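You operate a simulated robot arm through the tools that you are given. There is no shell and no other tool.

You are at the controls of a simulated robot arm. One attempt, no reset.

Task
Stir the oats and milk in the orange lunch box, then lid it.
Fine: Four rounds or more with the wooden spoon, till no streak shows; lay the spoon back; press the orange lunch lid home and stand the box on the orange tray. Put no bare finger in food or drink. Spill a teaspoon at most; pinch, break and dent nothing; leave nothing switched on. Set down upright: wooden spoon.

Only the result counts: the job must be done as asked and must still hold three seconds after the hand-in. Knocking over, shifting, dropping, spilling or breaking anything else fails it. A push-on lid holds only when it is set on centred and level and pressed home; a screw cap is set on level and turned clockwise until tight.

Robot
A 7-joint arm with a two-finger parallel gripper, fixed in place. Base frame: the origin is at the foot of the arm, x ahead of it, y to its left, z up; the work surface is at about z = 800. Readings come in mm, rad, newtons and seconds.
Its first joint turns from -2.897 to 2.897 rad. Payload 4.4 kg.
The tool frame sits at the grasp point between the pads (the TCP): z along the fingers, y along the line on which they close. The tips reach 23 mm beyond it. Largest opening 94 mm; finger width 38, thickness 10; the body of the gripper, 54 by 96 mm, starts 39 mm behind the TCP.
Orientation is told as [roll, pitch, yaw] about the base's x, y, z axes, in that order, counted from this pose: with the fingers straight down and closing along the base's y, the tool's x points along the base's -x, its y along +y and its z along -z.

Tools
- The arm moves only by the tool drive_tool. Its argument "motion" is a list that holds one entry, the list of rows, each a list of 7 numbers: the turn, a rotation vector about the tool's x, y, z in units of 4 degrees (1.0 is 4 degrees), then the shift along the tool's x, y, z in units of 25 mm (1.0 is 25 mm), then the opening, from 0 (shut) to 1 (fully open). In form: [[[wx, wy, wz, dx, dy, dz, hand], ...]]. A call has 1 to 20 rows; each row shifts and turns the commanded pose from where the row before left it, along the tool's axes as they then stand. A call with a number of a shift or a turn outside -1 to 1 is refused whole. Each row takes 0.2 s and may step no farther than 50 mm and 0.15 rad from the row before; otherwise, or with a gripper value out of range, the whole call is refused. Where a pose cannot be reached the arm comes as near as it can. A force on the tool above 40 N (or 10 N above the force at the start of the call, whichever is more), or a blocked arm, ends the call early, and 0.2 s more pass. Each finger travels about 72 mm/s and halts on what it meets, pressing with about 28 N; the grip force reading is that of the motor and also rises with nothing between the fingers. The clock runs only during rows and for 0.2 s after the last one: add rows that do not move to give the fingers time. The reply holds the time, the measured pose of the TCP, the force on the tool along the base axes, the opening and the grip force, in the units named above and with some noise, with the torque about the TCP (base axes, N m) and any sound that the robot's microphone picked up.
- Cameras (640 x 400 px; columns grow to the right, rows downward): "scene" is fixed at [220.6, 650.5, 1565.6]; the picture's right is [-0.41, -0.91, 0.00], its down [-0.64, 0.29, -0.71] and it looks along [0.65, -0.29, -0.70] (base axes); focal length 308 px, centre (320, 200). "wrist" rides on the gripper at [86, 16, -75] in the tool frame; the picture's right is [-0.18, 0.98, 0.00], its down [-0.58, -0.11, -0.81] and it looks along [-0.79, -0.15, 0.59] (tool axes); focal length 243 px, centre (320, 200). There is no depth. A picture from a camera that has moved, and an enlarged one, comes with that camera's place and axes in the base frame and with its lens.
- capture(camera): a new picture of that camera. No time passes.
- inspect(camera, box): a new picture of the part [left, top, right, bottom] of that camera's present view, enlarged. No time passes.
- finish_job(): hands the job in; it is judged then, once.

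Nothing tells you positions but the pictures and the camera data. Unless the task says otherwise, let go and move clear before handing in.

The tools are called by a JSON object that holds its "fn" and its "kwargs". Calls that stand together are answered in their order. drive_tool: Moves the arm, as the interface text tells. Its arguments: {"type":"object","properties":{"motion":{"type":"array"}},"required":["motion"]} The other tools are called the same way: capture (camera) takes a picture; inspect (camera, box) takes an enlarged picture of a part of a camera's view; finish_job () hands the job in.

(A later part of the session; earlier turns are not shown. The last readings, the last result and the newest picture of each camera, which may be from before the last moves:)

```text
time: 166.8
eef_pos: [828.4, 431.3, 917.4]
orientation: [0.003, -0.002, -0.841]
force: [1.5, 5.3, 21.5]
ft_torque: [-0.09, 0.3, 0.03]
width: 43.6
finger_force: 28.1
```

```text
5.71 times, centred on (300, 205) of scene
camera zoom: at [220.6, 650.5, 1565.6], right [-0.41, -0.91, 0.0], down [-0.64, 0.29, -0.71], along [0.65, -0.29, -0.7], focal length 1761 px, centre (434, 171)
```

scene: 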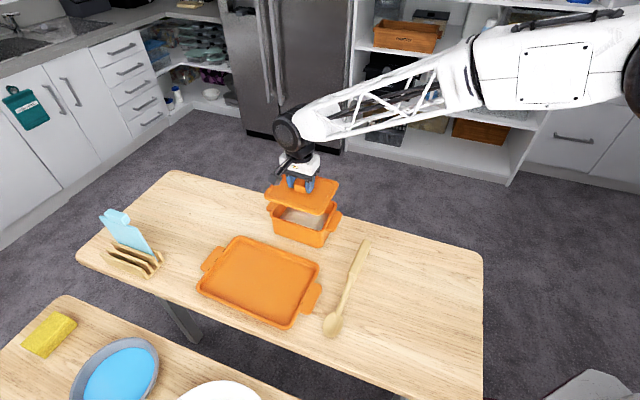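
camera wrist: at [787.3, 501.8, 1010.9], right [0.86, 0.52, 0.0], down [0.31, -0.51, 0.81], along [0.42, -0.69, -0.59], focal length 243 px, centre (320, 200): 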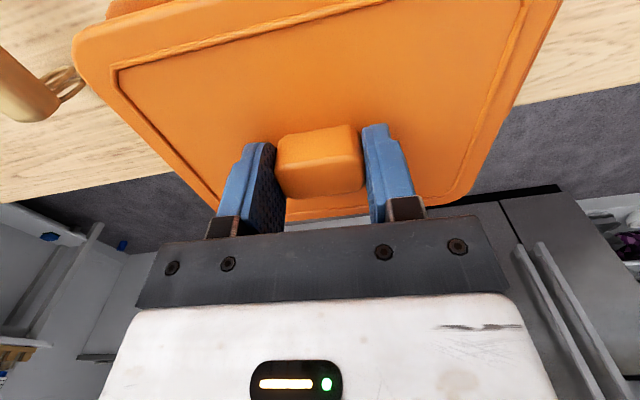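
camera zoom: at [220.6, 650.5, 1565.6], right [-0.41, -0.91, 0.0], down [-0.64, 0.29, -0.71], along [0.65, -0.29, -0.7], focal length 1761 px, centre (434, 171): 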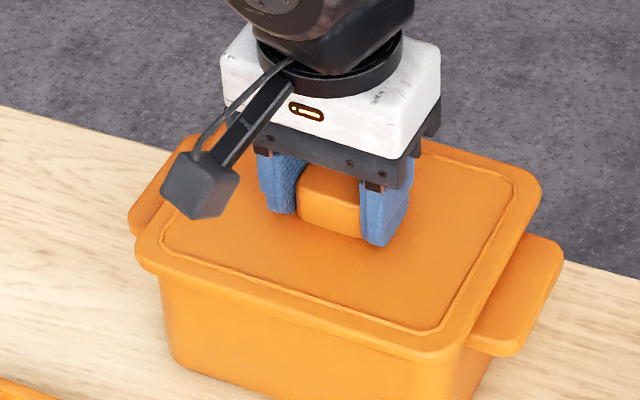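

{"fn": "drive_tool", "kwargs": {"motion": [[[0, 0, 0, 0, 0, 0.03, 0], [0, 0, 0, 0, 0, 0.03, 0], [0, 0, 0, 0, 0, 0.03, 0], [0, 0, 0, 0, 0, 0.03, 0]]]}}

{"fn": "inspect", "kwargs": {"camera": "wrist", "box": [60, 0, 600, 200]}}

```text
time: 167.3
eef_pos: [828.0, 431.5, 917.0]
orientation: [0.004, -0.002, -0.841]
force: [-0.3, -0.1, 4.0]
ft_torque: [-0.15, 0.37, -0.01]
width: 43.3
finger_force: 27.8
stopped in row 2: the force on the tool passed its limit at 43 N (the readings are from after the stop); the commanded pose is now the measured one
```

```text
1.19 times, centred on (330, 100) of wrist
camera zoom: at [782.6, 506.6, 991.9], right [0.86, 0.52, 0.0], down [0.3, -0.51, 0.81], along [0.42, -0.69, -0.59], focal length 288 px, centre (308, 318)
```

zoom: 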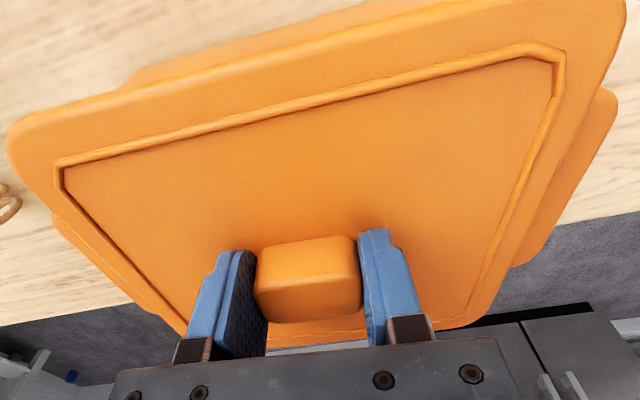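

I'll release the knob and press on its top with closed fingertips, to press evenly without slipping.

{"fn": "drive_tool", "kwargs": {"motion": [[[0, 0, 0, 0, 0, 0, 0.5], [0, 0, 0, 0, 0, 0, 0.6], [0, 0, 0, 0, 0, 0, 0.8], [0, 0, 0, 0, 0, 0, 0.8], [0, 0, 0, 0, 0, -0.5, 0.8], [0, 0, 0, 0, 0, -1, 0.8], [0, 0, 0, 0, 0, -0.5, 0.8], [0, 0, 0, 0, 0, 0, 0.8]]]}}

{"fn": "inspect", "kwargs": {"camera": "scene", "box": [250, 160, 350, 240]}}

{"fn": "capture", "kwargs": {"camera": "wrist"}}

```text
time: 169.1
eef_pos: [830.1, 431.8, 965.9]
orientation: [0.003, -0.001, -0.841]
force: [0.2, 0.1, 0.9]
ft_torque: [-0.02, 0.03, 0.02]
width: 75.3
finger_force: 0.1
heard: snap
```

```text
5.00 times, centred on (300, 200) of scene
camera zoom: at [220.6, 650.5, 1565.6], right [-0.41, -0.91, 0.0], down [-0.64, 0.29, -0.71], along [0.65, -0.29, -0.7], focal length 1541 px, centre (420, 200)
```

zoom: 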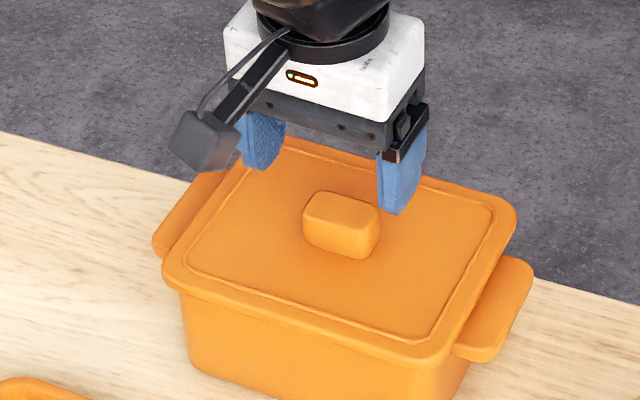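

```text
taken
camera wrist: at [783.0, 507.4, 1040.7], right [0.86, 0.52, 0.0], down [0.3, -0.51, 0.81], along [0.42, -0.69, -0.59], focal length 243 px, centre (320, 200)
```

wrist: 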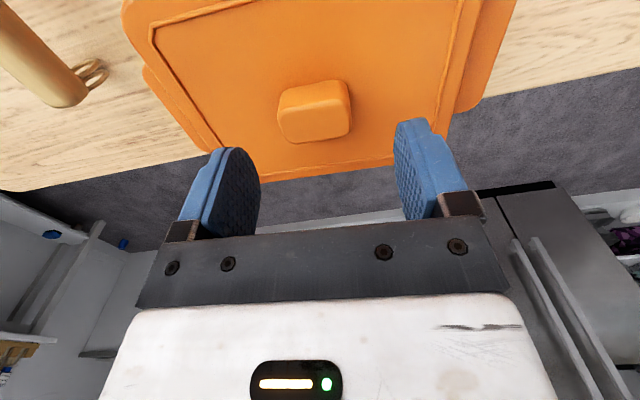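

A snap was heard on release, so the lid seated. I'll press once more on the knob top with closed fingers to make sure it is fully home.

{"fn": "drive_tool", "kwargs": {"motion": [[[0, 0, 0, 0, -0.12, 0, 0.3], [0, 0, 0, 0, 0, 0, 0], [0, 0, 0, 0, 0, 0, 0], [0, 0, 0, 0, 0, 0, 0], [0, 0, 0, 0, 0, 0, 0], [0, 0, 0, 0, 0, 0.4, 0], [0, 0, 0, 0, 0, 0.3, 0], [0, 0, 0, 0, 0, 0.15, 0], [0, 0, 0, 0, 0, 0.1, 0], [0, 0, 0, 0, 0, 0.08, 0], [0, 0, 0, 0, 0, 0.05, 0], [0, 0, 0, 0, 0, 0.05, 0], [0, 0, 0, 0, 0, 0.05, 0], [0, 0, 0, 0, 0, 0.05, 0], [0, 0, 0, 0, 0, 0.05, 0]]]}}

{"fn": "inspect", "kwargs": {"camera": "scene", "box": [250, 160, 350, 240]}}

```text
time: 172.1
eef_pos: [828.7, 430.0, 940.9]
orientation: [0.008, -0.003, -0.84]
force: [-2.2, -0.1, 5.7]
ft_torque: [0.02, 0.09, -0.01]
width: 0.0
finger_force: 28.0
stopped in row 14: the force on the tool passed its limit at 44 N (the readings are from after the stop); the commanded pose is now the measured one
```

```text
5.00 times, centred on (300, 200) of scene
camera zoom: at [220.6, 650.5, 1565.6], right [-0.41, -0.91, 0.0], down [-0.64, 0.29, -0.71], along [0.65, -0.29, -0.7], focal length 1541 px, centre (420, 200)
```

zoom: 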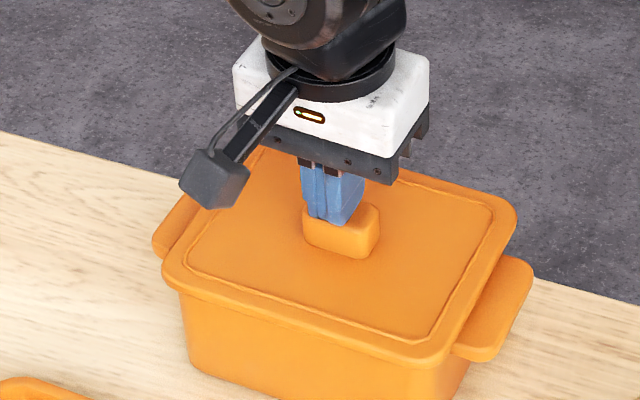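

The fingertips pressed on the front part of the knob. I'll shift about 8 mm back to the knob's centre and press again so the force is central.

{"fn": "drive_tool", "kwargs": {"motion": [[[0, 0, 0, 0, 0, -0.4, 0], [0, 0, 0, -0.3, 0, 0, 0], [0, 0, 0, 0, 0, 0.2, 0], [0, 0, 0, 0, 0, 0.1, 0], [0, 0, 0, 0, 0, 0.05, 0], [0, 0, 0, 0, 0, 0.05, 0], [0, 0, 0, 0, 0, 0.04, 0], [0, 0, 0, 0, 0, 0.04, 0], [0, 0, 0, 0, 0, 0.04, 0], [0, 0, 0, 0, 0, 0.04, 0], [0, 0, 0, 0, 0, 0.04, 0]]]}}

{"fn": "inspect", "kwargs": {"camera": "scene", "box": [270, 180, 330, 225]}}

{"fn": "capture", "kwargs": {"camera": "wrist"}}

```text
time: 174.2
eef_pos: [834.1, 424.5, 941.3]
orientation: [0.009, -0.003, -0.841]
force: [-1.0, -1.5, 5.8]
ft_torque: [0.05, 0.11, -0.02]
width: 0.0
finger_force: 27.9
stopped in row 10: the force on the tool passed its limit at 43 N (the readings are from after the stop); the commanded pose is now the measured one
```

```text
8.89 times, centred on (300, 202) of scene
camera zoom: at [220.6, 650.5, 1565.6], right [-0.41, -0.91, 0.0], down [-0.64, 0.29, -0.71], along [0.65, -0.29, -0.7], focal length 2739 px, centre (498, 178)
```

zoom: 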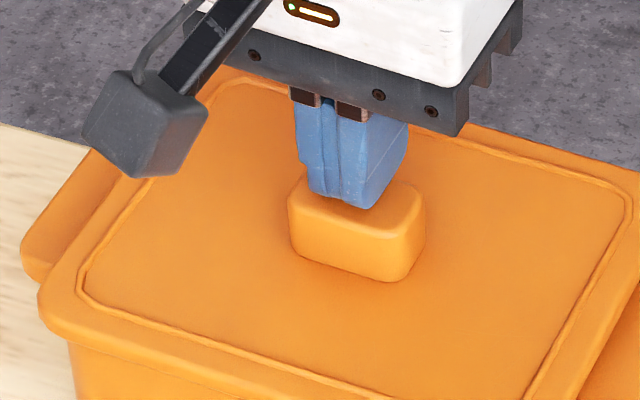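

```text
taken
camera wrist: at [786.3, 499.8, 1015.9], right [0.85, 0.52, 0.01], down [0.3, -0.51, 0.81], along [0.42, -0.69, -0.59], focal length 243 px, centre (320, 200)
```

wrist: 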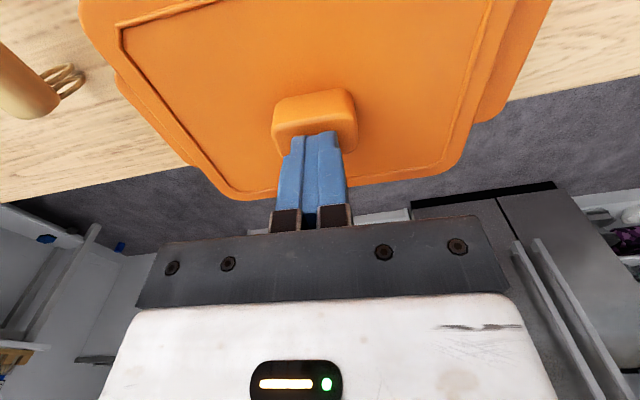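

The presses are done. Now I'll re-grip the knob for a careful lift test: open, centre over the knob, and descend around it.

{"fn": "drive_tool", "kwargs": {"motion": [[[0.13, 0.043, 0, 0, 0, -0.6, 0], [0, 0, 0, 0, 0, -0.4, 0.5], [0, 0, 0, 0.344, -0.02, 0, 0.8], [0, 0, 0, 0, 0, 0, 0.8], [0, 0, 0, 0, 0, 0, 0.8], [0, 0, 0, 0, 0, 0.5, 0.8], [0, 0, 0, 0, 0, 0.8, 0.8], [0, 0, 0, 0, 0, 0.4, 0.8], [0, 0, 0, 0, 0, 0, 0.8]]]}}

{"fn": "inspect", "kwargs": {"camera": "scene", "box": [270, 180, 330, 225]}}

{"fn": "capture", "kwargs": {"camera": "wrist"}}

```text
time: 176.2
eef_pos: [826.3, 430.3, 923.9]
orientation: [0.001, 0.0, -0.842]
force: [-0.1, -0.3, 0.5]
ft_torque: [-0.01, -0.02, -0.01]
width: 75.2
finger_force: 0.0
```

```text
8.89 times, centred on (300, 202) of scene
camera zoom: at [220.6, 650.5, 1565.6], right [-0.41, -0.91, 0.0], down [-0.64, 0.29, -0.71], along [0.65, -0.29, -0.7], focal length 2739 px, centre (498, 178)
```

zoom: 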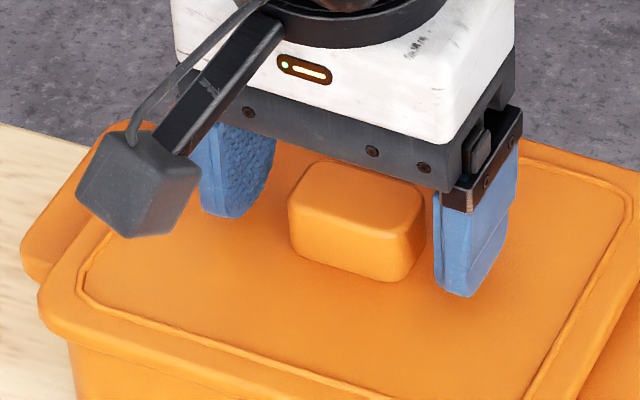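

```text
taken
camera wrist: at [780.4, 505.3, 999.0], right [0.85, 0.52, 0.0], down [0.31, -0.51, 0.81], along [0.42, -0.69, -0.59], focal length 243 px, centre (320, 200)
```

wrist: 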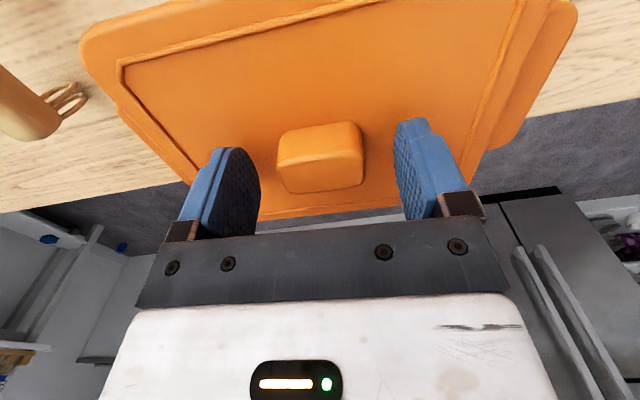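

{"fn": "drive_tool", "kwargs": {"motion": [[[0, 0, 0, 0, 0, 0.1, 0.8], [0, 0, 0, 0, 0, 0, 0.55], [0, 0, 0, 0, 0, 0, 0.5], [0, 0, 0, 0, 0, 0, 0.45], [0, 0, 0, 0, 0, 0, 0.2], [0, 0, 0, 0, 0, 0, 0], [0, 0, 0, 0, 0, 0, 0]]]}}

{"fn": "drive_tool", "kwargs": {"motion": [[[0, 0, 0, 0, 0, -0.04, 0], [0, 0, 0, 0, 0, -0.04, 0], [0, 0, 0, 0, 0, -0.04, 0], [0, 0, 0, 0, 0, 0, 0]]]}}

{"fn": "inspect", "kwargs": {"camera": "scene", "box": [250, 170, 350, 245]}}

```text
time: 177.8
eef_pos: [826.4, 430.1, 920.6]
orientation: [0.002, 0.001, -0.842]
force: [3.6, 2.8, 0.5]
ft_torque: [0.02, -0.03, 0.1]
width: 43.4
finger_force: 28.4
```

```text
time: 178.8
eef_pos: [828.1, 430.3, 922.5]
orientation: [0.003, -0.001, -0.841]
force: [1.2, 0.2, -0.2]
ft_torque: [0.02, 0.01, 0.01]
width: 43.2
finger_force: 27.2
heard: snap
```

```text
5.33 times, centred on (300, 208) of scene
camera zoom: at [220.6, 650.5, 1565.6], right [-0.41, -0.91, 0.0], down [-0.64, 0.29, -0.71], along [0.65, -0.29, -0.7], focal length 1644 px, centre (427, 160)
```

zoom: 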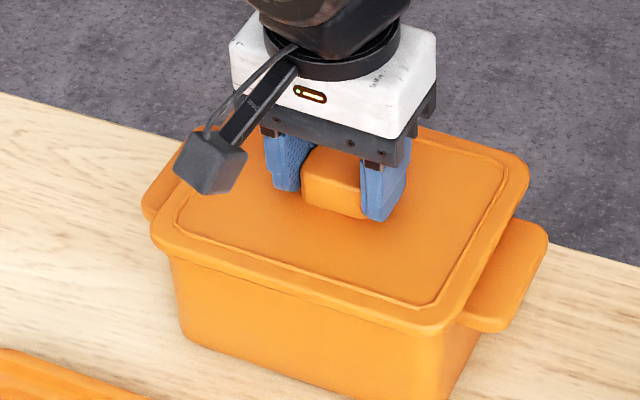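

The snap on lifting means the lid popped off; its catch won't carry the box. So I'll set the lid down on a free spot of table, carry the open box to the tray by its front wall (fingers above the food), and lid it there. First I'll lift the lid clear.

{"fn": "drive_tool", "kwargs": {"motion": [[[0, 0, 0, 0, 0, -0.15, 0], [0, 0, 0, 0, 0, -0.2, 0], [0, 0, 0, 0, 0, -0.3, 0], [0, 0, 0, 0, 0, 0, 0]]]}}

{"fn": "inspect", "kwargs": {"camera": "scene", "box": [250, 170, 350, 245]}}

```text
time: 179.8
eef_pos: [828.6, 431.5, 939.2]
orientation: [0.001, -0.001, -0.839]
force: [0.9, -0.4, 0.1]
ft_torque: [0.02, 0.01, 0.0]
width: 43.7
finger_force: 28.4
```

```text
5.33 times, centred on (300, 208) of scene
camera zoom: at [220.6, 650.5, 1565.6], right [-0.41, -0.91, 0.0], down [-0.64, 0.29, -0.71], along [0.65, -0.29, -0.7], focal length 1644 px, centre (427, 160)
```

zoom: 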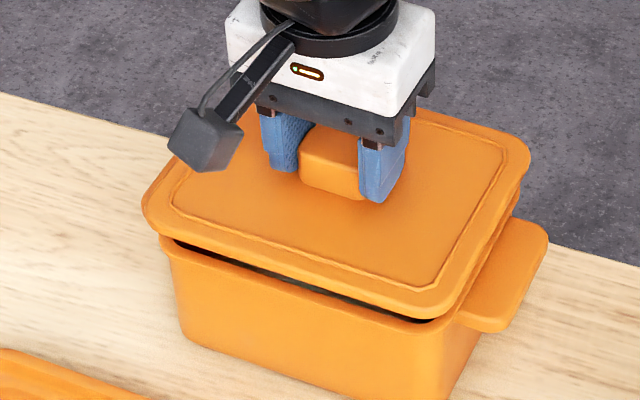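

The lid is off and still in the grip. I'll carry it to the clear table area around (530,235).

{"fn": "drive_tool", "kwargs": {"motion": [[[0, 0, 0, 0, 0, -0.8, 0], [0, 0, 0, 0, 0, -0.8, 0], [0, 0, 0, 0, 0, -0.8, 0], [0, 0, 0, 0.141, -0.94, 0, 0], [0, 0, 0, 0.141, -0.94, 0, 0], [0, 0, 0, 0.141, -0.94, 0, 0], [0, 0, 0, 0.141, -0.94, 0, 0], [0, 0, 0, 0.141, -0.94, 0, 0], [0, 0, 0, 0.141, -0.94, 0, 0], [0, 0, 0, 0.141, -0.94, 0, 0], [0, 0, 0, 0.141, -0.94, 0, 0], [0, 0, 0, 0.141, -0.94, 0, 0], [0, 0, 0, 0.141, -0.94, 0, 0], [0, 0, 0, 0.141, -0.94, 0, 0], [0, 0, 0, 0.141, -0.94, 0, 0], [0, 0, 0, 0.141, -0.94, 0, 0], [0, 0, 0, 0.141, -0.94, 0, 0], [0, 0, 0, 0.141, -0.94, 0, 0], [0, 0, 0, 0, 0, 0, 0]]]}}

{"fn": "capture", "kwargs": {"camera": "scene"}}

```text
time: 183.8
eef_pos: [530.4, 234.7, 999.4]
orientation: [0.001, -0.001, -0.841]
force: [-0.3, -0.3, -0.8]
ft_torque: [-0.01, 0.01, 0.01]
width: 43.3
finger_force: 28.2
```

```text
taken
```

scene: 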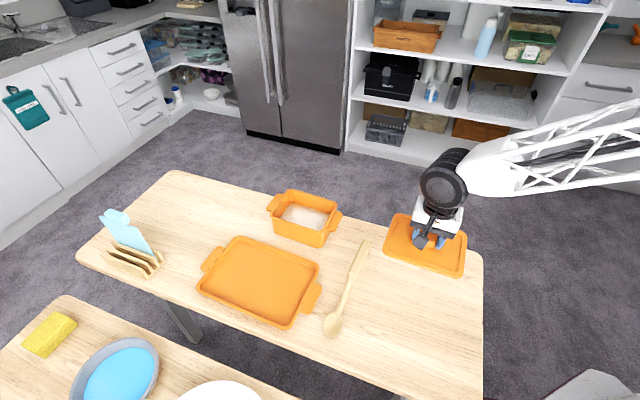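

{"fn": "drive_tool", "kwargs": {"motion": [[[0, 0, 0, 0, 0, 1, 0], [0, 0, 0, 0, 0, 1, 0], [0, 0, 0, 0, 0, 1, 0], [0, 0, 0, 0, 0, 1, 0], [0, 0, 0, 0, 0, 1, 0], [0, 0, 0, 0, 0, 0.6, 0], [0, 0, 0, 0, 0, 0.3, 0], [0, 0, 0, 0, 0, 0, 0]]]}}

{"fn": "drive_tool", "kwargs": {"motion": [[[0, 0, 0, 0, 0, 0.06, 0], [0, 0, 0, 0, 0, 0.06, 0], [0, 0, 0, 0, 0, 0, 0]]]}}

{"fn": "inspect", "kwargs": {"camera": "scene", "box": [340, 200, 500, 340]}}

```text
time: 185.6
eef_pos: [528.4, 234.6, 853.0]
orientation: [0.001, 0.001, -0.841]
force: [-0.1, -0.6, 0.2]
ft_torque: [0.04, 0.01, -0.01]
width: 43.5
finger_force: 28.3
```

```text
time: 186.4
eef_pos: [528.7, 234.9, 849.7]
orientation: [0.002, 0.0, -0.84]
force: [-0.3, -0.1, -0.3]
ft_torque: [0.03, 0.02, -0.01]
width: 43.5
finger_force: 27.9
```

```text
2.86 times, centred on (420, 270) of scene
camera zoom: at [220.6, 650.5, 1565.6], right [-0.41, -0.91, 0.0], down [-0.64, 0.29, -0.71], along [0.65, -0.29, -0.7], focal length 880 px, centre (34, 0)
```

zoom: 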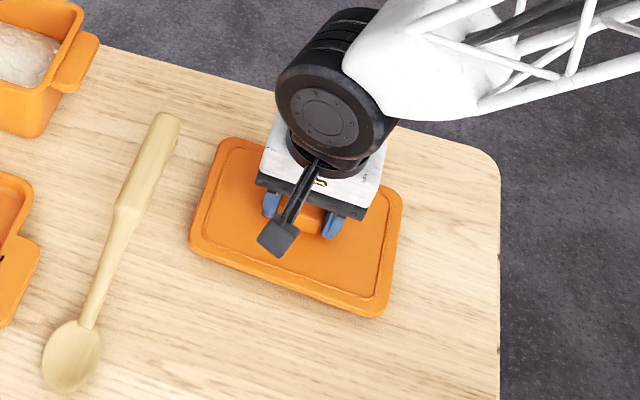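

{"fn": "drive_tool", "kwargs": {"motion": [[[0, 0, 0, 0, 0, 0.06, 0], [0, 0, 0, 0, 0, 0.04, 0], [0, 0, 0, 0, 0, 0, 0]]]}}

{"fn": "drive_tool", "kwargs": {"motion": [[[0, 0, 0, 0, 0, 0.04, 0], [0, 0, 0, 0, 0, 0.02, 0], [0, 0, 0, 0, 0, 0, 0]]]}}

```text
time: 187.2
eef_pos: [529.8, 235.5, 847.3]
orientation: [0.005, 0.001, -0.84]
force: [-3.5, -4.2, 28.3]
ft_torque: [-0.16, 0.07, 0.06]
width: 43.5
finger_force: 28.0
```

```text
time: 188.0
eef_pos: [529.3, 235.2, 844.7]
orientation: [0.001, 0.0, -0.842]
force: [3.3, -9.0, 24.7]
ft_torque: [-0.21, -0.04, 0.07]
width: 43.8
finger_force: 27.8
```

The lid is on the table. I'll release it and rise.

{"fn": "drive_tool", "kwargs": {"motion": [[[0, 0, 0, 0, 0, -0.05, 0], [0, 0, 0, 0, 0, 0, 0.5], [0, 0, 0, 0, 0, 0, 0.7], [0, 0, 0, 0, 0, 0, 1], [0, 0, 0, 0, 0, 0, 1], [0, 0, 0, 0, 0, -0.5, 1], [0, 0, 0, 0, 0, -1, 1], [0, 0, 0, 0, 0, -1, 1], [0, 0, 0, 0, 0, -1, 1], [0, 0, 0, 0, 0, -1, 1], [0, 0, 0, 0, 0, -1, 1], [0, 0, 0, 0, 0, -1, 1], [0, 0, 0, 0, 0, -1, 1], [0, 0, 0, 0, 0, 0, 1]]]}}

{"fn": "capture", "kwargs": {"camera": "scene"}}

{"fn": "inspect", "kwargs": {"camera": "scene", "box": [180, 170, 360, 340]}}

```text
time: 191.0
eef_pos: [528.5, 236.3, 1033.8]
orientation: [0.001, -0.001, -0.841]
force: [0.3, 0.1, 0.0]
ft_torque: [0.0, 0.01, -0.02]
width: 94.0
finger_force: 0.2
```

```text
taken
```

scene: 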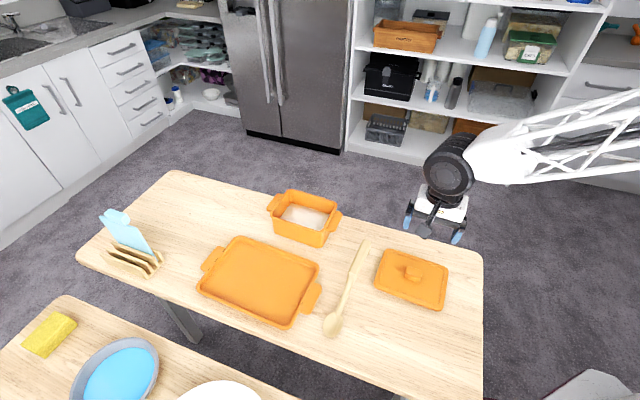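

```text
2.35 times, centred on (270, 255) of scene
camera zoom: at [220.6, 650.5, 1565.6], right [-0.41, -0.91, 0.0], down [-0.64, 0.29, -0.71], along [0.65, -0.29, -0.7], focal length 725 px, centre (438, 71)
```

zoom: 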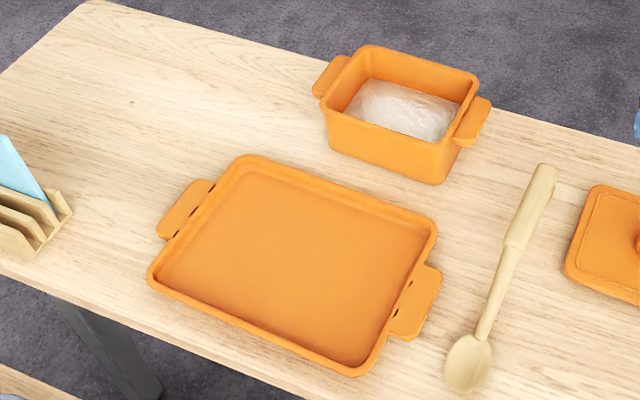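

The lid is parked on the table. Tray centre is about (706,618) with plenty of room. Now I'll turn the gripper so it closes across the box's front wall and move over that wall.

{"fn": "drive_tool", "kwargs": {"motion": [[[0, 0, -0.975, 0, 0, 0, 1], [0, 0, -0.975, 0, 0, 0, 1], [0, 0, -0.975, 0, 0, 0, 1], [0, 0, -0.975, 0, 0, 0, 1], [0, 0, -0.975, 0, 0, 0, 1], [0, 0, -0.975, 0, 0, 0, 1], [0, 0, -0.975, 0, 0, 0, 1], [0, 0, -0.975, 0, 0, 0, 1], [0, 0, -0.975, 0, 0, 0, 1], [0, 0, -0.975, 0, 0, 0, 1], [0, 0, -0.975, 0, 0, 0, 1], [0, 0, -0.975, 0, 0, 0, 1], [0, 0, -0.975, 0, 0, 0, 1], [0, 0, -0.975, 0, 0, 0, 1], [0, 0, -0.975, 0, 0, 0, 1], [0, 0, -0.975, 0, 0, 0, 1], [0, 0, -0.975, 0, 0, 0, 1], [0, 0, -0.975, 0, 0, 0, 1], [0, 0, -0.975, 0, 0, 0, 1], [0, 0, -0.975, 0, 0, 0, 1]]]}}

{"fn": "drive_tool", "kwargs": {"motion": [[[0, 0, -0.975, 0, 0, 0, 1], [0, 0, -0.975, 0, 0, 0, 1], [0, 0, -0.975, 0, 0, 0, 1], [0, 0, 0, -0.946, 0.011, 0, 1], [0, 0, 0, -0.946, 0.011, 0, 1], [0, 0, 0, -0.946, 0.011, 0, 1], [0, 0, 0, -0.946, 0.011, 0, 1], [0, 0, 0, -0.946, 0.011, 0, 1], [0, 0, 0, -0.946, 0.011, 0, 1], [0, 0, 0, -0.946, 0.011, 0, 1], [0, 0, 0, -0.946, 0.011, 0, 1], [0, 0, 0, -0.946, 0.011, 0, 1], [0, 0, 0, 0, 0, 0, 1]]]}}

{"fn": "capture", "kwargs": {"camera": "wrist"}}

{"fn": "capture", "kwargs": {"camera": "scene"}}

```text
time: 195.2
eef_pos: [529.4, 234.8, 1031.9]
orientation: [-0.001, -0.003, 0.521]
force: [-0.6, 1.2, 0.2]
ft_torque: [0.02, 0.0, 0.02]
width: 94.1
finger_force: 0.1
```

```text
time: 198.0
eef_pos: [686.7, 377.7, 1033.8]
orientation: [-0.001, -0.002, 0.726]
force: [-0.5, 0.2, 0.3]
ft_torque: [-0.03, 0.02, -0.02]
width: 93.9
finger_force: 0.0
```

```text
taken
camera wrist: at [609.9, 333.3, 1108.8], right [-0.51, 0.86, 0.0], down [0.51, 0.3, 0.81], along [0.69, 0.42, -0.59], focal length 243 px, centre (320, 200)
```

wrist: 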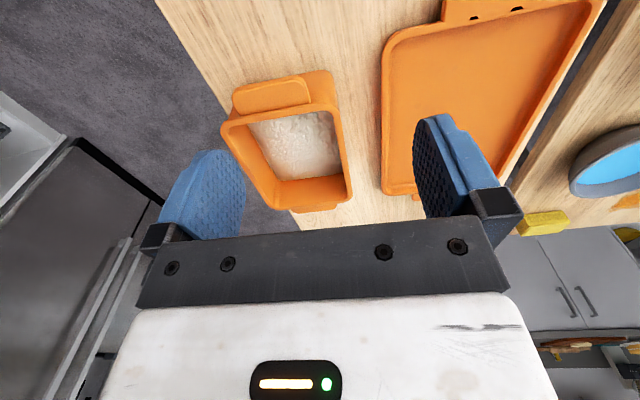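

```text
taken
```

scene: 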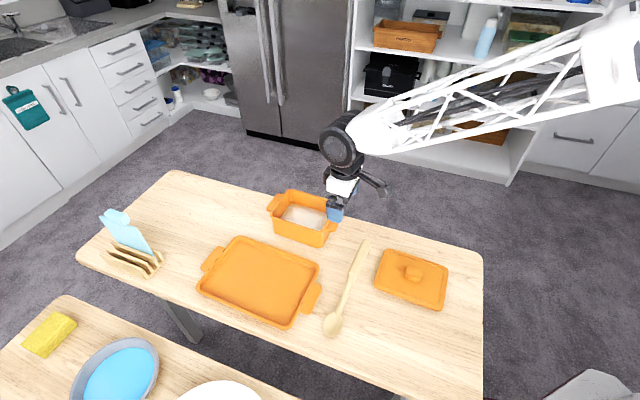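

{"fn": "inspect", "kwargs": {"camera": "wrist", "box": [200, 50, 400, 220]}}

```text
2.35 times, centred on (300, 135) of wrist
camera zoom: at [609.9, 333.3, 1108.8], right [-0.51, 0.86, 0.0], down [0.51, 0.3, 0.81], along [0.69, 0.42, -0.59], focal length 571 px, centre (367, 353)
```

zoom: 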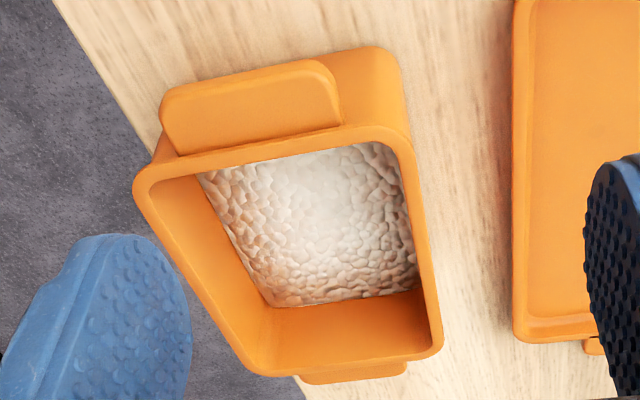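

Third view agrees: box centre (830.5,429). I'll move along to the middle of the front wall and come down to just above it.

{"fn": "drive_tool", "kwargs": {"motion": [[[0, 0, 0, -0.947, 0.01, 0, 1], [0, 0, 0, -0.947, 0.01, 0, 1], [0, 0, 0, -0.947, 0.01, 0, 1], [0, 0, 0, -0.947, 0.01, 0, 1], [0, 0, 0, -0.947, 0.01, 0, 1], [0, 0, 0, -0.947, 0.01, 0, 1], [0, 0, 0, 0, 0, 1, 1], [0, 0, 0, 0, 0, 1, 1], [0, 0, 0, 0, 0, 1, 1], [0, 0, 0, 0, 0, 1, 1], [0, 0, 0, 0, 0, 0, 1]]]}}

{"fn": "inspect", "kwargs": {"camera": "scene", "box": [240, 130, 370, 250]}}

{"fn": "capture", "kwargs": {"camera": "wrist"}}

```text
time: 200.4
eef_pos: [794.7, 472.1, 931.8]
orientation: [0.0, -0.001, 0.724]
force: [0.3, -0.3, 0.2]
ft_torque: [0.0, 0.02, 0.0]
width: 93.9
finger_force: 0.1
```

```text
3.33 times, centred on (305, 190) of scene
camera zoom: at [220.6, 650.5, 1565.6], right [-0.41, -0.91, 0.0], down [-0.64, 0.29, -0.71], along [0.65, -0.29, -0.7], focal length 1027 px, centre (370, 233)
```

zoom: 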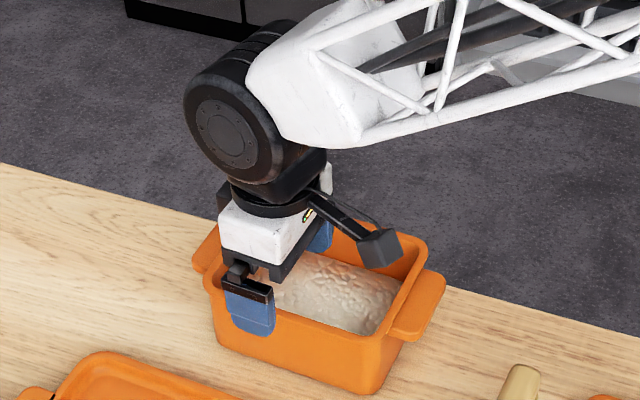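

```text
taken
camera wrist: at [718.0, 427.4, 1007.3], right [-0.51, 0.86, 0.0], down [0.51, 0.3, 0.81], along [0.69, 0.42, -0.59], focal length 243 px, centre (320, 200)
```

wrist: 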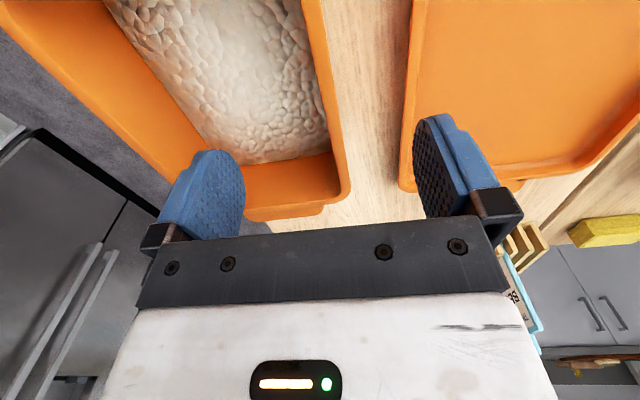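

The wall is ~5.5 mm off the finger centre. I'll correct that and lower the open fingers either side of the wall, keeping the tips above the food.

{"fn": "drive_tool", "kwargs": {"motion": [[[0, 0, 0, 0, 0.22, 0, 0.8], [0, 0, 0, 0, 0, 0.6, 0.7], [0, 0, 0, 0, 0, 0.6, 0.7], [0, 0, 0, 0, 0, 0.5, 0.7], [0, 0, 0, 0, 0, 0.3, 0.7], [0, 0, 0, 0, 0, 0, 0.7]]]}}

{"fn": "inspect", "kwargs": {"camera": "scene", "box": [260, 170, 350, 245]}}

{"fn": "inspect", "kwargs": {"camera": "wrist", "box": [120, 0, 520, 240]}}

```text
time: 201.8
eef_pos: [788.7, 476.2, 882.1]
orientation: [-0.001, -0.002, 0.725]
force: [0.7, -0.5, -0.2]
ft_torque: [0.02, 0.01, 0.0]
width: 66.0
finger_force: 0.1
```

```text
5.33 times, centred on (305, 208) of scene
camera zoom: at [220.6, 650.5, 1565.6], right [-0.41, -0.91, 0.0], down [-0.64, 0.29, -0.71], along [0.65, -0.29, -0.7], focal length 1644 px, centre (400, 160)
```

zoom: 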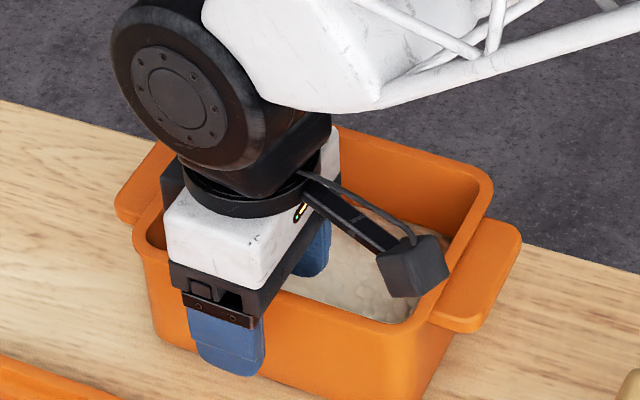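

```text
1.60 times, centred on (320, 120) of wrist
camera zoom: at [712.0, 431.3, 957.9], right [-0.51, 0.86, 0.0], down [0.51, 0.3, 0.81], along [0.69, 0.42, -0.59], focal length 388 px, centre (320, 328)
```

zoom: 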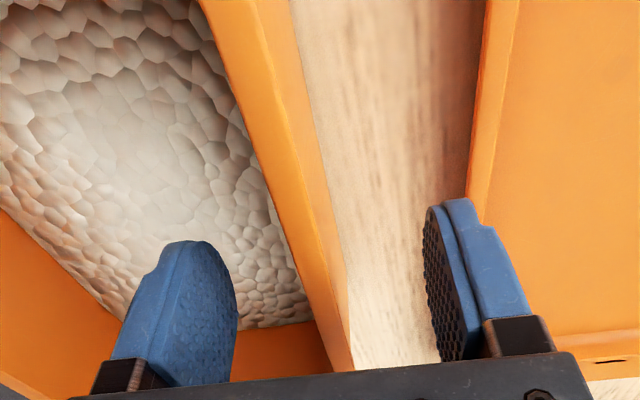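

{"fn": "drive_tool", "kwargs": {"motion": [[[0, 0, 0, 0, -0.15, 0.2, 0.6], [0, 0, 0, 0, 0, 0.2, 0.5], [0, 0, 0, 0, 0, 0.16, 0.5], [0, 0, 0, 0, 0, 0, 0.5]]]}}

{"fn": "inspect", "kwargs": {"camera": "scene", "box": [260, 170, 350, 245]}}

{"fn": "inspect", "kwargs": {"camera": "wrist", "box": [120, 0, 520, 240]}}

```text
time: 202.8
eef_pos: [791.5, 473.2, 870.6]
orientation: [0.0, -0.001, 0.724]
force: [-0.4, -0.4, -0.1]
ft_torque: [0.03, 0.01, 0.0]
width: 47.3
finger_force: 0.1
```

```text
5.33 times, centred on (305, 208) of scene
camera zoom: at [220.6, 650.5, 1565.6], right [-0.41, -0.91, 0.0], down [-0.64, 0.29, -0.71], along [0.65, -0.29, -0.7], focal length 1644 px, centre (400, 160)
```

zoom: 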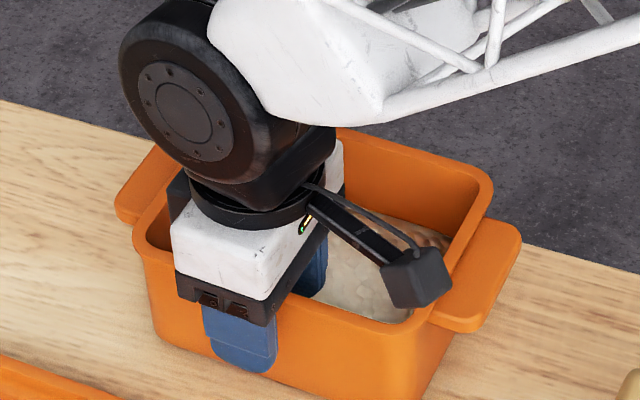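

```text
1.60 times, centred on (320, 120) of wrist
camera zoom: at [714.6, 428.2, 945.4], right [-0.51, 0.86, 0.0], down [0.51, 0.3, 0.81], along [0.69, 0.42, -0.59], focal length 388 px, centre (320, 328)
```

zoom: 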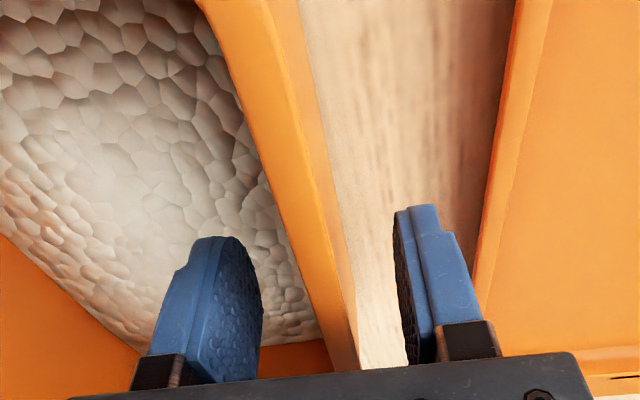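

The wall is centred between the fingers with the tips around z≈847, above the food. I'll close on the wall gently.

{"fn": "drive_tool", "kwargs": {"motion": [[[0, 0, 0, 0, 0, 0, 0.42], [0, 0, 0, 0, 0, 0, 0.34], [0, 0, 0, 0, 0, 0, 0.27], [0, 0, 0, 0, 0, 0, 0.2], [0, 0, 0, 0, 0, 0, 0.14], [0, 0, 0, 0, 0, 0, 0.08], [0, 0, 0, 0, 0, 0, 0], [0, 0, 0, 0, 0, 0, 0], [0, 0, 0, 0, 0, 0, 0]]]}}

{"fn": "inspect", "kwargs": {"camera": "scene", "box": [260, 170, 350, 245]}}

{"fn": "inspect", "kwargs": {"camera": "wrist", "box": [120, 0, 520, 240]}}

```text
time: 204.8
eef_pos: [790.8, 472.7, 870.1]
orientation: [0.0, -0.002, 0.725]
force: [1.0, 0.1, 0.2]
ft_torque: [0.09, -0.15, -0.12]
width: 4.2
finger_force: 27.9
```

```text
5.33 times, centred on (305, 208) of scene
camera zoom: at [220.6, 650.5, 1565.6], right [-0.41, -0.91, 0.0], down [-0.64, 0.29, -0.71], along [0.65, -0.29, -0.7], focal length 1644 px, centre (400, 160)
```

zoom: 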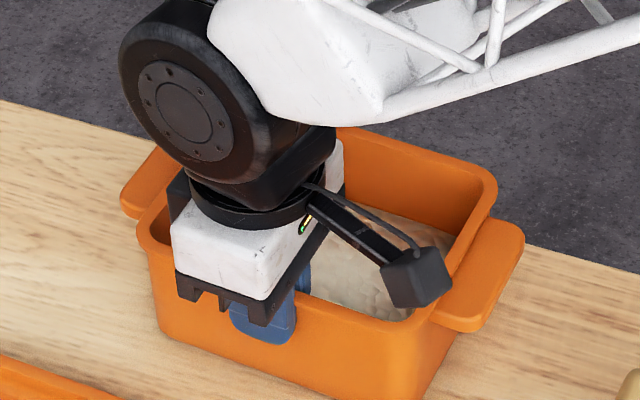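

```text
1.60 times, centred on (320, 120) of wrist
camera zoom: at [714.6, 428.2, 945.4], right [-0.51, 0.86, 0.0], down [0.51, 0.3, 0.81], along [0.69, 0.42, -0.59], focal length 388 px, centre (320, 328)
```

zoom: 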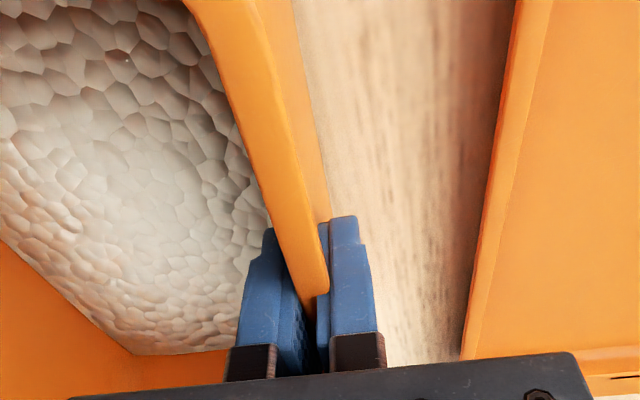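

Gripped the wall at 4.2 mm. I'll lift a few millimetres and check the weight and tilt.

{"fn": "drive_tool", "kwargs": {"motion": [[[0, 0, 0, 0, 0, -0.04, 0], [0, 0, 0, 0, 0, -0.06, 0], [0, 0, 0, 0, 0, -0.1, 0], [0, 0, 0, 0, 0, -0.12, 0], [0, 0, 0, 0, 0, 0, 0]]]}}

{"fn": "inspect", "kwargs": {"camera": "scene", "box": [260, 170, 350, 245]}}

```text
time: 206.0
eef_pos: [791.1, 474.1, 877.2]
orientation: [-0.001, -0.002, 0.725]
force: [-0.1, 0.0, -5.4]
ft_torque: [0.27, 0.22, 0.0]
width: 3.6
finger_force: 28.4
```

```text
5.33 times, centred on (305, 208) of scene
camera zoom: at [220.6, 650.5, 1565.6], right [-0.41, -0.91, 0.0], down [-0.64, 0.29, -0.71], along [0.65, -0.29, -0.7], focal length 1644 px, centre (400, 160)
```

zoom: 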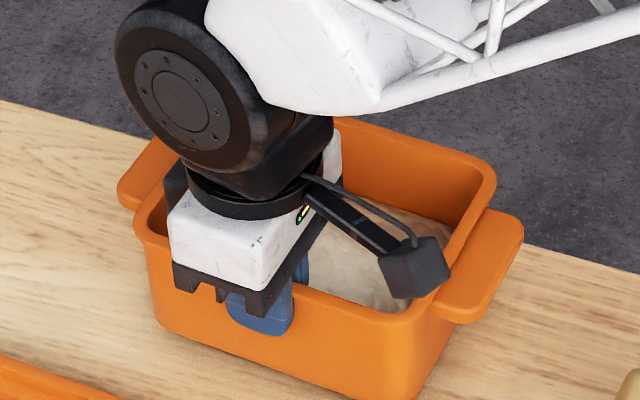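

The box is lifted (≈5.4 N) and looks level. I'll raise it further, slowly.

{"fn": "drive_tool", "kwargs": {"motion": [[[0, 0, 0, 0, 0, -0.2, 0], [0, 0, 0, 0, 0, -0.3, 0], [0, 0, 0, 0, 0, -0.4, 0], [0, 0, 0, 0, 0, -0.4, 0], [0, 0, 0, 0, 0, -0.4, 0], [0, 0, 0, 0, 0, -0.3, 0], [0, 0, 0, 0, 0, -0.2, 0], [0, 0, 0, 0, 0, 0, 0]]]}}

{"fn": "inspect", "kwargs": {"camera": "scene", "box": [250, 150, 350, 245]}}

{"fn": "capture", "kwargs": {"camera": "wrist"}}

```text
time: 207.8
eef_pos: [790.7, 475.4, 933.6]
orientation: [0.001, -0.002, 0.726]
force: [-0.5, -0.2, -5.4]
ft_torque: [0.29, 0.25, -0.02]
width: 3.9
finger_force: 28.3
```

```text
4.21 times, centred on (300, 198) of scene
camera zoom: at [220.6, 650.5, 1565.6], right [-0.41, -0.91, 0.0], down [-0.64, 0.29, -0.71], along [0.65, -0.29, -0.7], focal length 1298 px, centre (404, 210)
```

zoom: 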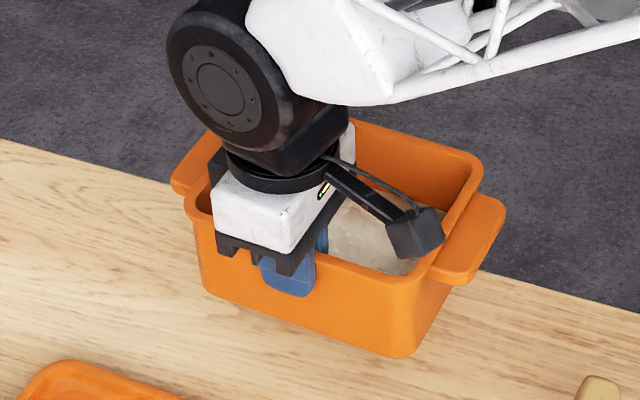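

```text
taken
camera wrist: at [714.9, 429.4, 1008.5], right [-0.51, 0.86, 0.0], down [0.51, 0.3, 0.81], along [0.69, 0.42, -0.59], focal length 243 px, centre (320, 200)
```

wrist: 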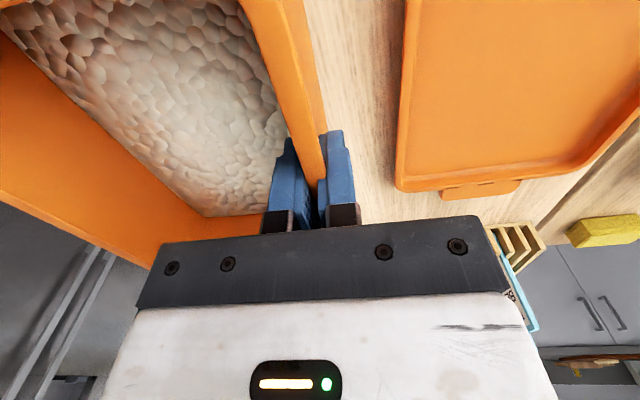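

Steady and level. I'll carry the box smoothly sideways to over the tray centre.

{"fn": "drive_tool", "kwargs": {"motion": [[[0, 0, 0, -0.064, 0.2, 0, 0], [0, 0, 0, -0.064, 0.35, 0, 0], [0, 0, 0, -0.064, 0.5, 0, 0], [0, 0, 0, -0.064, 0.5, 0, 0], [0, 0, 0, -0.064, 0.5, 0, 0], [0, 0, 0, -0.064, 0.5, 0, 0], [0, 0, 0, -0.064, 0.5, 0, 0], [0, 0, 0, -0.064, 0.5, 0, 0], [0, 0, 0, -0.064, 0.5, 0, 0], [0, 0, 0, -0.064, 0.5, 0, 0], [0, 0, 0, -0.064, 0.5, 0, 0], [0, 0, 0, -0.064, 0.5, 0, 0], [0, 0, 0, -0.064, 0.5, 0, 0], [0, 0, 0, -0.064, 0.5, 0, 0], [0, 0, 0, -0.064, 0.5, 0, 0], [0, 0, 0, -0.064, 0.5, 0, 0], [0, 0, 0, -0.064, 0.5, 0, 0], [0, 0, 0, -0.064, 0.5, 0, 0], [0, 0, 0, -0.064, 0.3, 0, 0], [0, 0, 0, -0.064, 0.15, 0, 0]]]}}

{"fn": "capture", "kwargs": {"camera": "scene"}}

{"fn": "inspect", "kwargs": {"camera": "scene", "box": [170, 180, 350, 340]}}

{"fn": "capture", "kwargs": {"camera": "wrist"}}

```text
time: 212.0
eef_pos: [665.1, 665.1, 933.7]
orientation: [0.001, -0.002, 0.727]
force: [-1.0, -0.1, -5.5]
ft_torque: [0.27, 0.25, 0.0]
width: 3.9
finger_force: 27.9
```

```text
taken
```

scene: 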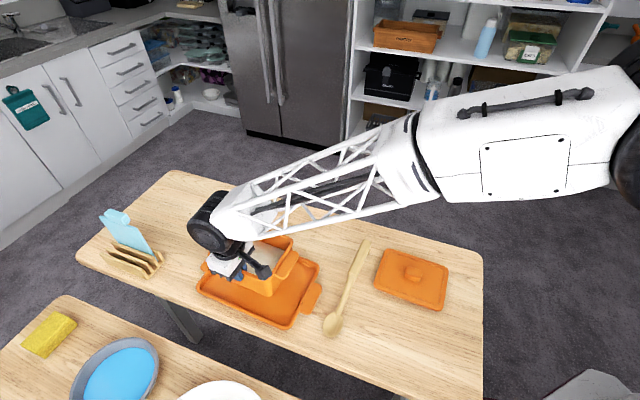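

```text
2.50 times, centred on (260, 260) of scene
camera zoom: at [220.6, 650.5, 1565.6], right [-0.41, -0.91, 0.0], down [-0.64, 0.29, -0.71], along [0.65, -0.29, -0.7], focal length 770 px, centre (470, 50)
```

zoom: 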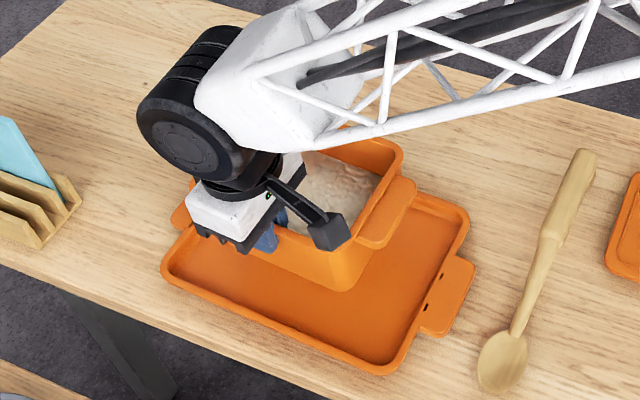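

```text
taken
camera wrist: at [589.4, 619.2, 1008.1], right [-0.51, 0.86, 0.0], down [0.51, 0.3, 0.81], along [0.69, 0.42, -0.59], focal length 243 px, centre (320, 200)
```

wrist: 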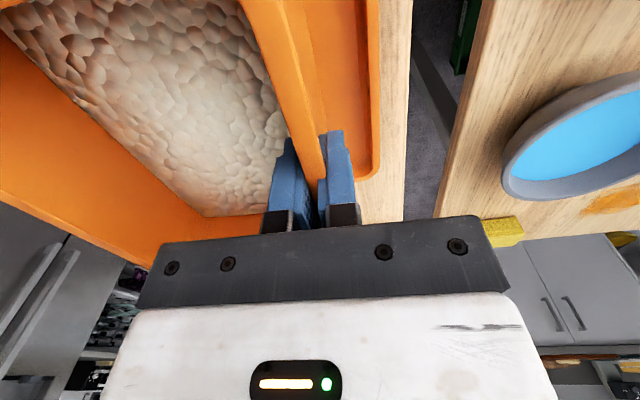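

The box is centred over the tray. I'll lower it gently.

{"fn": "drive_tool", "kwargs": {"motion": [[[0, 0, 0, 0, 0, 0.2, 0], [0, 0, 0, 0, 0, 0.35, 0], [0, 0, 0, 0, 0, 0.4, 0], [0, 0, 0, 0, 0, 0.4, 0], [0, 0, 0, 0, 0, 0.3, 0], [0, 0, 0, 0, 0, 0.2, 0], [0, 0, 0, 0, 0, 0.1, 0], [0, 0, 0, 0, 0, 0, 0]]]}}

{"fn": "drive_tool", "kwargs": {"motion": [[[0, 0, 0, 0, 0, 0.06, 0], [0, 0, 0, 0, 0, 0.06, 0], [0, 0, 0, 0, 0, 0, 0]]]}}

```text
time: 213.8
eef_pos: [666.3, 664.7, 883.2]
orientation: [0.0, -0.002, 0.724]
force: [1.0, 0.2, -7.3]
ft_torque: [0.28, 0.23, 0.01]
width: 4.2
finger_force: 28.2
```

```text
time: 214.6
eef_pos: [665.1, 663.7, 880.4]
orientation: [-0.001, -0.002, 0.725]
force: [-0.9, 0.5, -5.4]
ft_torque: [0.34, 0.24, 0.0]
width: 3.9
finger_force: 27.5
```

{"fn": "drive_tool", "kwargs": {"motion": [[[0, 0, 0, 0, 0, 0.05, 0], [0, 0, 0, 0, 0, 0.05, 0], [0, 0, 0, 0, 0, 0, 0]]]}}

{"fn": "drive_tool", "kwargs": {"motion": [[[0, 0, 0, 0, 0, 0.05, 0], [0, 0, 0, 0, 0, 0.03, 0], [0, 0, 0, 0, 0, 0, 0]]]}}

```text
time: 215.4
eef_pos: [667.2, 664.2, 877.9]
orientation: [-0.001, -0.002, 0.726]
force: [-0.3, -0.3, -6.0]
ft_torque: [0.26, 0.26, -0.01]
width: 3.8
finger_force: 28.1
```

```text
time: 216.2
eef_pos: [666.8, 663.7, 876.8]
orientation: [0.001, -0.001, 0.723]
force: [0.2, -0.1, -5.6]
ft_torque: [0.31, 0.22, -0.02]
width: 4.0
finger_force: 27.8
```

{"fn": "drive_tool", "kwargs": {"motion": [[[0, 0, 0, 0, 0, 0.04, 0], [0, 0, 0, 0, 0, 0.04, 0], [0, 0, 0, 0, 0, 0, 0]]]}}

{"fn": "drive_tool", "kwargs": {"motion": [[[0, 0, 0, 0, 0, 0.03, 0], [0, 0, 0, 0, 0, 0.03, 0], [0, 0, 0, 0, 0, 0, 0]]]}}

{"fn": "inspect", "kwargs": {"camera": "scene", "box": [190, 200, 330, 330]}}

```text
time: 217.0
eef_pos: [666.8, 664.1, 875.5]
orientation: [0.0, -0.002, 0.726]
force: [0.1, 1.6, -3.0]
ft_torque: [-0.13, 0.14, -0.06]
width: 3.9
finger_force: 28.3
```

```text
time: 217.8
eef_pos: [666.7, 665.6, 875.2]
orientation: [0.002, -0.004, 0.726]
force: [-6.8, -0.3, 19.3]
ft_torque: [-0.62, 0.34, -0.27]
width: 3.9
finger_force: 27.9
```

```text
3.08 times, centred on (260, 265) of scene
camera zoom: at [220.6, 650.5, 1565.6], right [-0.41, -0.91, 0.0], down [-0.64, 0.29, -0.71], along [0.65, -0.29, -0.7], focal length 948 px, centre (505, 0)
```

zoom: 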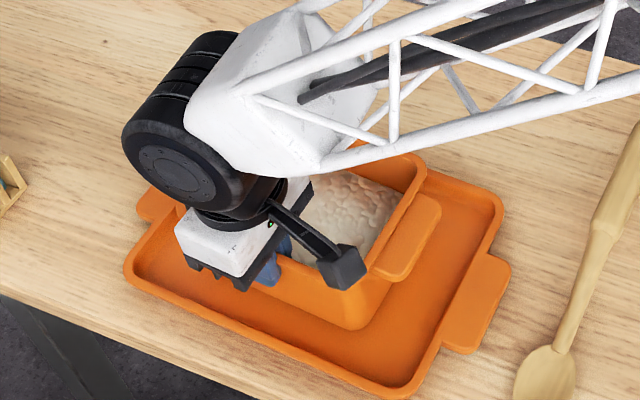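

The box is down on the tray floor. I'll ease off half a millimetre, open slowly, and rise.

{"fn": "drive_tool", "kwargs": {"motion": [[[0, 0, 0, 0, 0, -0.02, 0], [0, 0, 0, 0, 0, 0, 0.08], [0, 0, 0, 0, 0, 0, 0.15], [0, 0, 0, 0, 0, 0, 0.3], [0, 0, 0, 0, 0, 0, 0.45], [0, 0, 0, 0, 0, 0, 0.5], [0, 0, 0, 0, 0, 0, 0.5], [0, 0, 0, 0, 0, -0.4, 0.5], [0, 0, 0, 0, 0, -0.8, 0.5], [0, 0, 0, 0, 0, -1, 0.5], [0, 0, 0, 0, 0, -1, 0.5], [0, 0, 0, 0, 0, -1, 0.6], [0, 0, 0, 0, 0, -1, 0.8], [0, 0, 0, 0, 0, -1, 1], [0, 0, 0, 0, 0, 0, 1]]]}}

{"fn": "inspect", "kwargs": {"camera": "scene", "box": [190, 200, 330, 330]}}

{"fn": "capture", "kwargs": {"camera": "wrist"}}

```text
time: 221.0
eef_pos: [665.9, 662.3, 1029.5]
orientation: [0.0, -0.001, 0.723]
force: [0.0, -0.7, -0.1]
ft_torque: [0.06, 0.02, 0.02]
width: 93.9
finger_force: 0.2
```

```text
3.08 times, centred on (260, 265) of scene
camera zoom: at [220.6, 650.5, 1565.6], right [-0.41, -0.91, 0.0], down [-0.64, 0.29, -0.71], along [0.65, -0.29, -0.7], focal length 948 px, centre (505, 0)
```

zoom: 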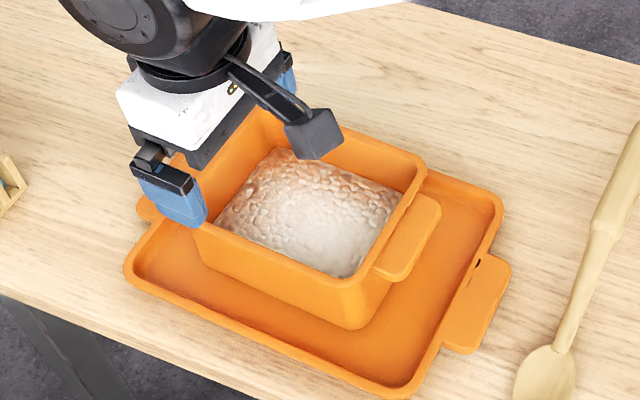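

```text
taken
camera wrist: at [589.6, 617.3, 1104.1], right [-0.51, 0.86, 0.0], down [0.51, 0.3, 0.81], along [0.69, 0.42, -0.59], focal length 243 px, centre (320, 200)
```

wrist: 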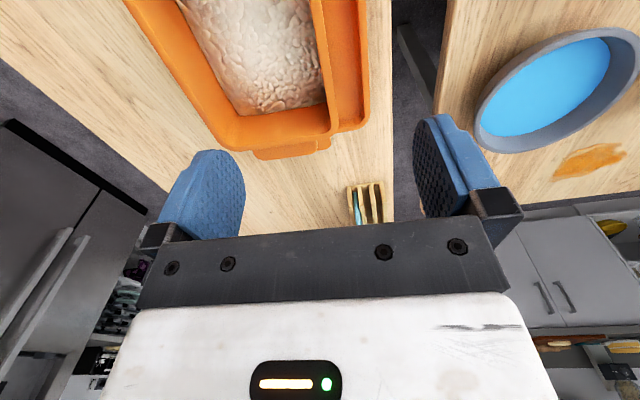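

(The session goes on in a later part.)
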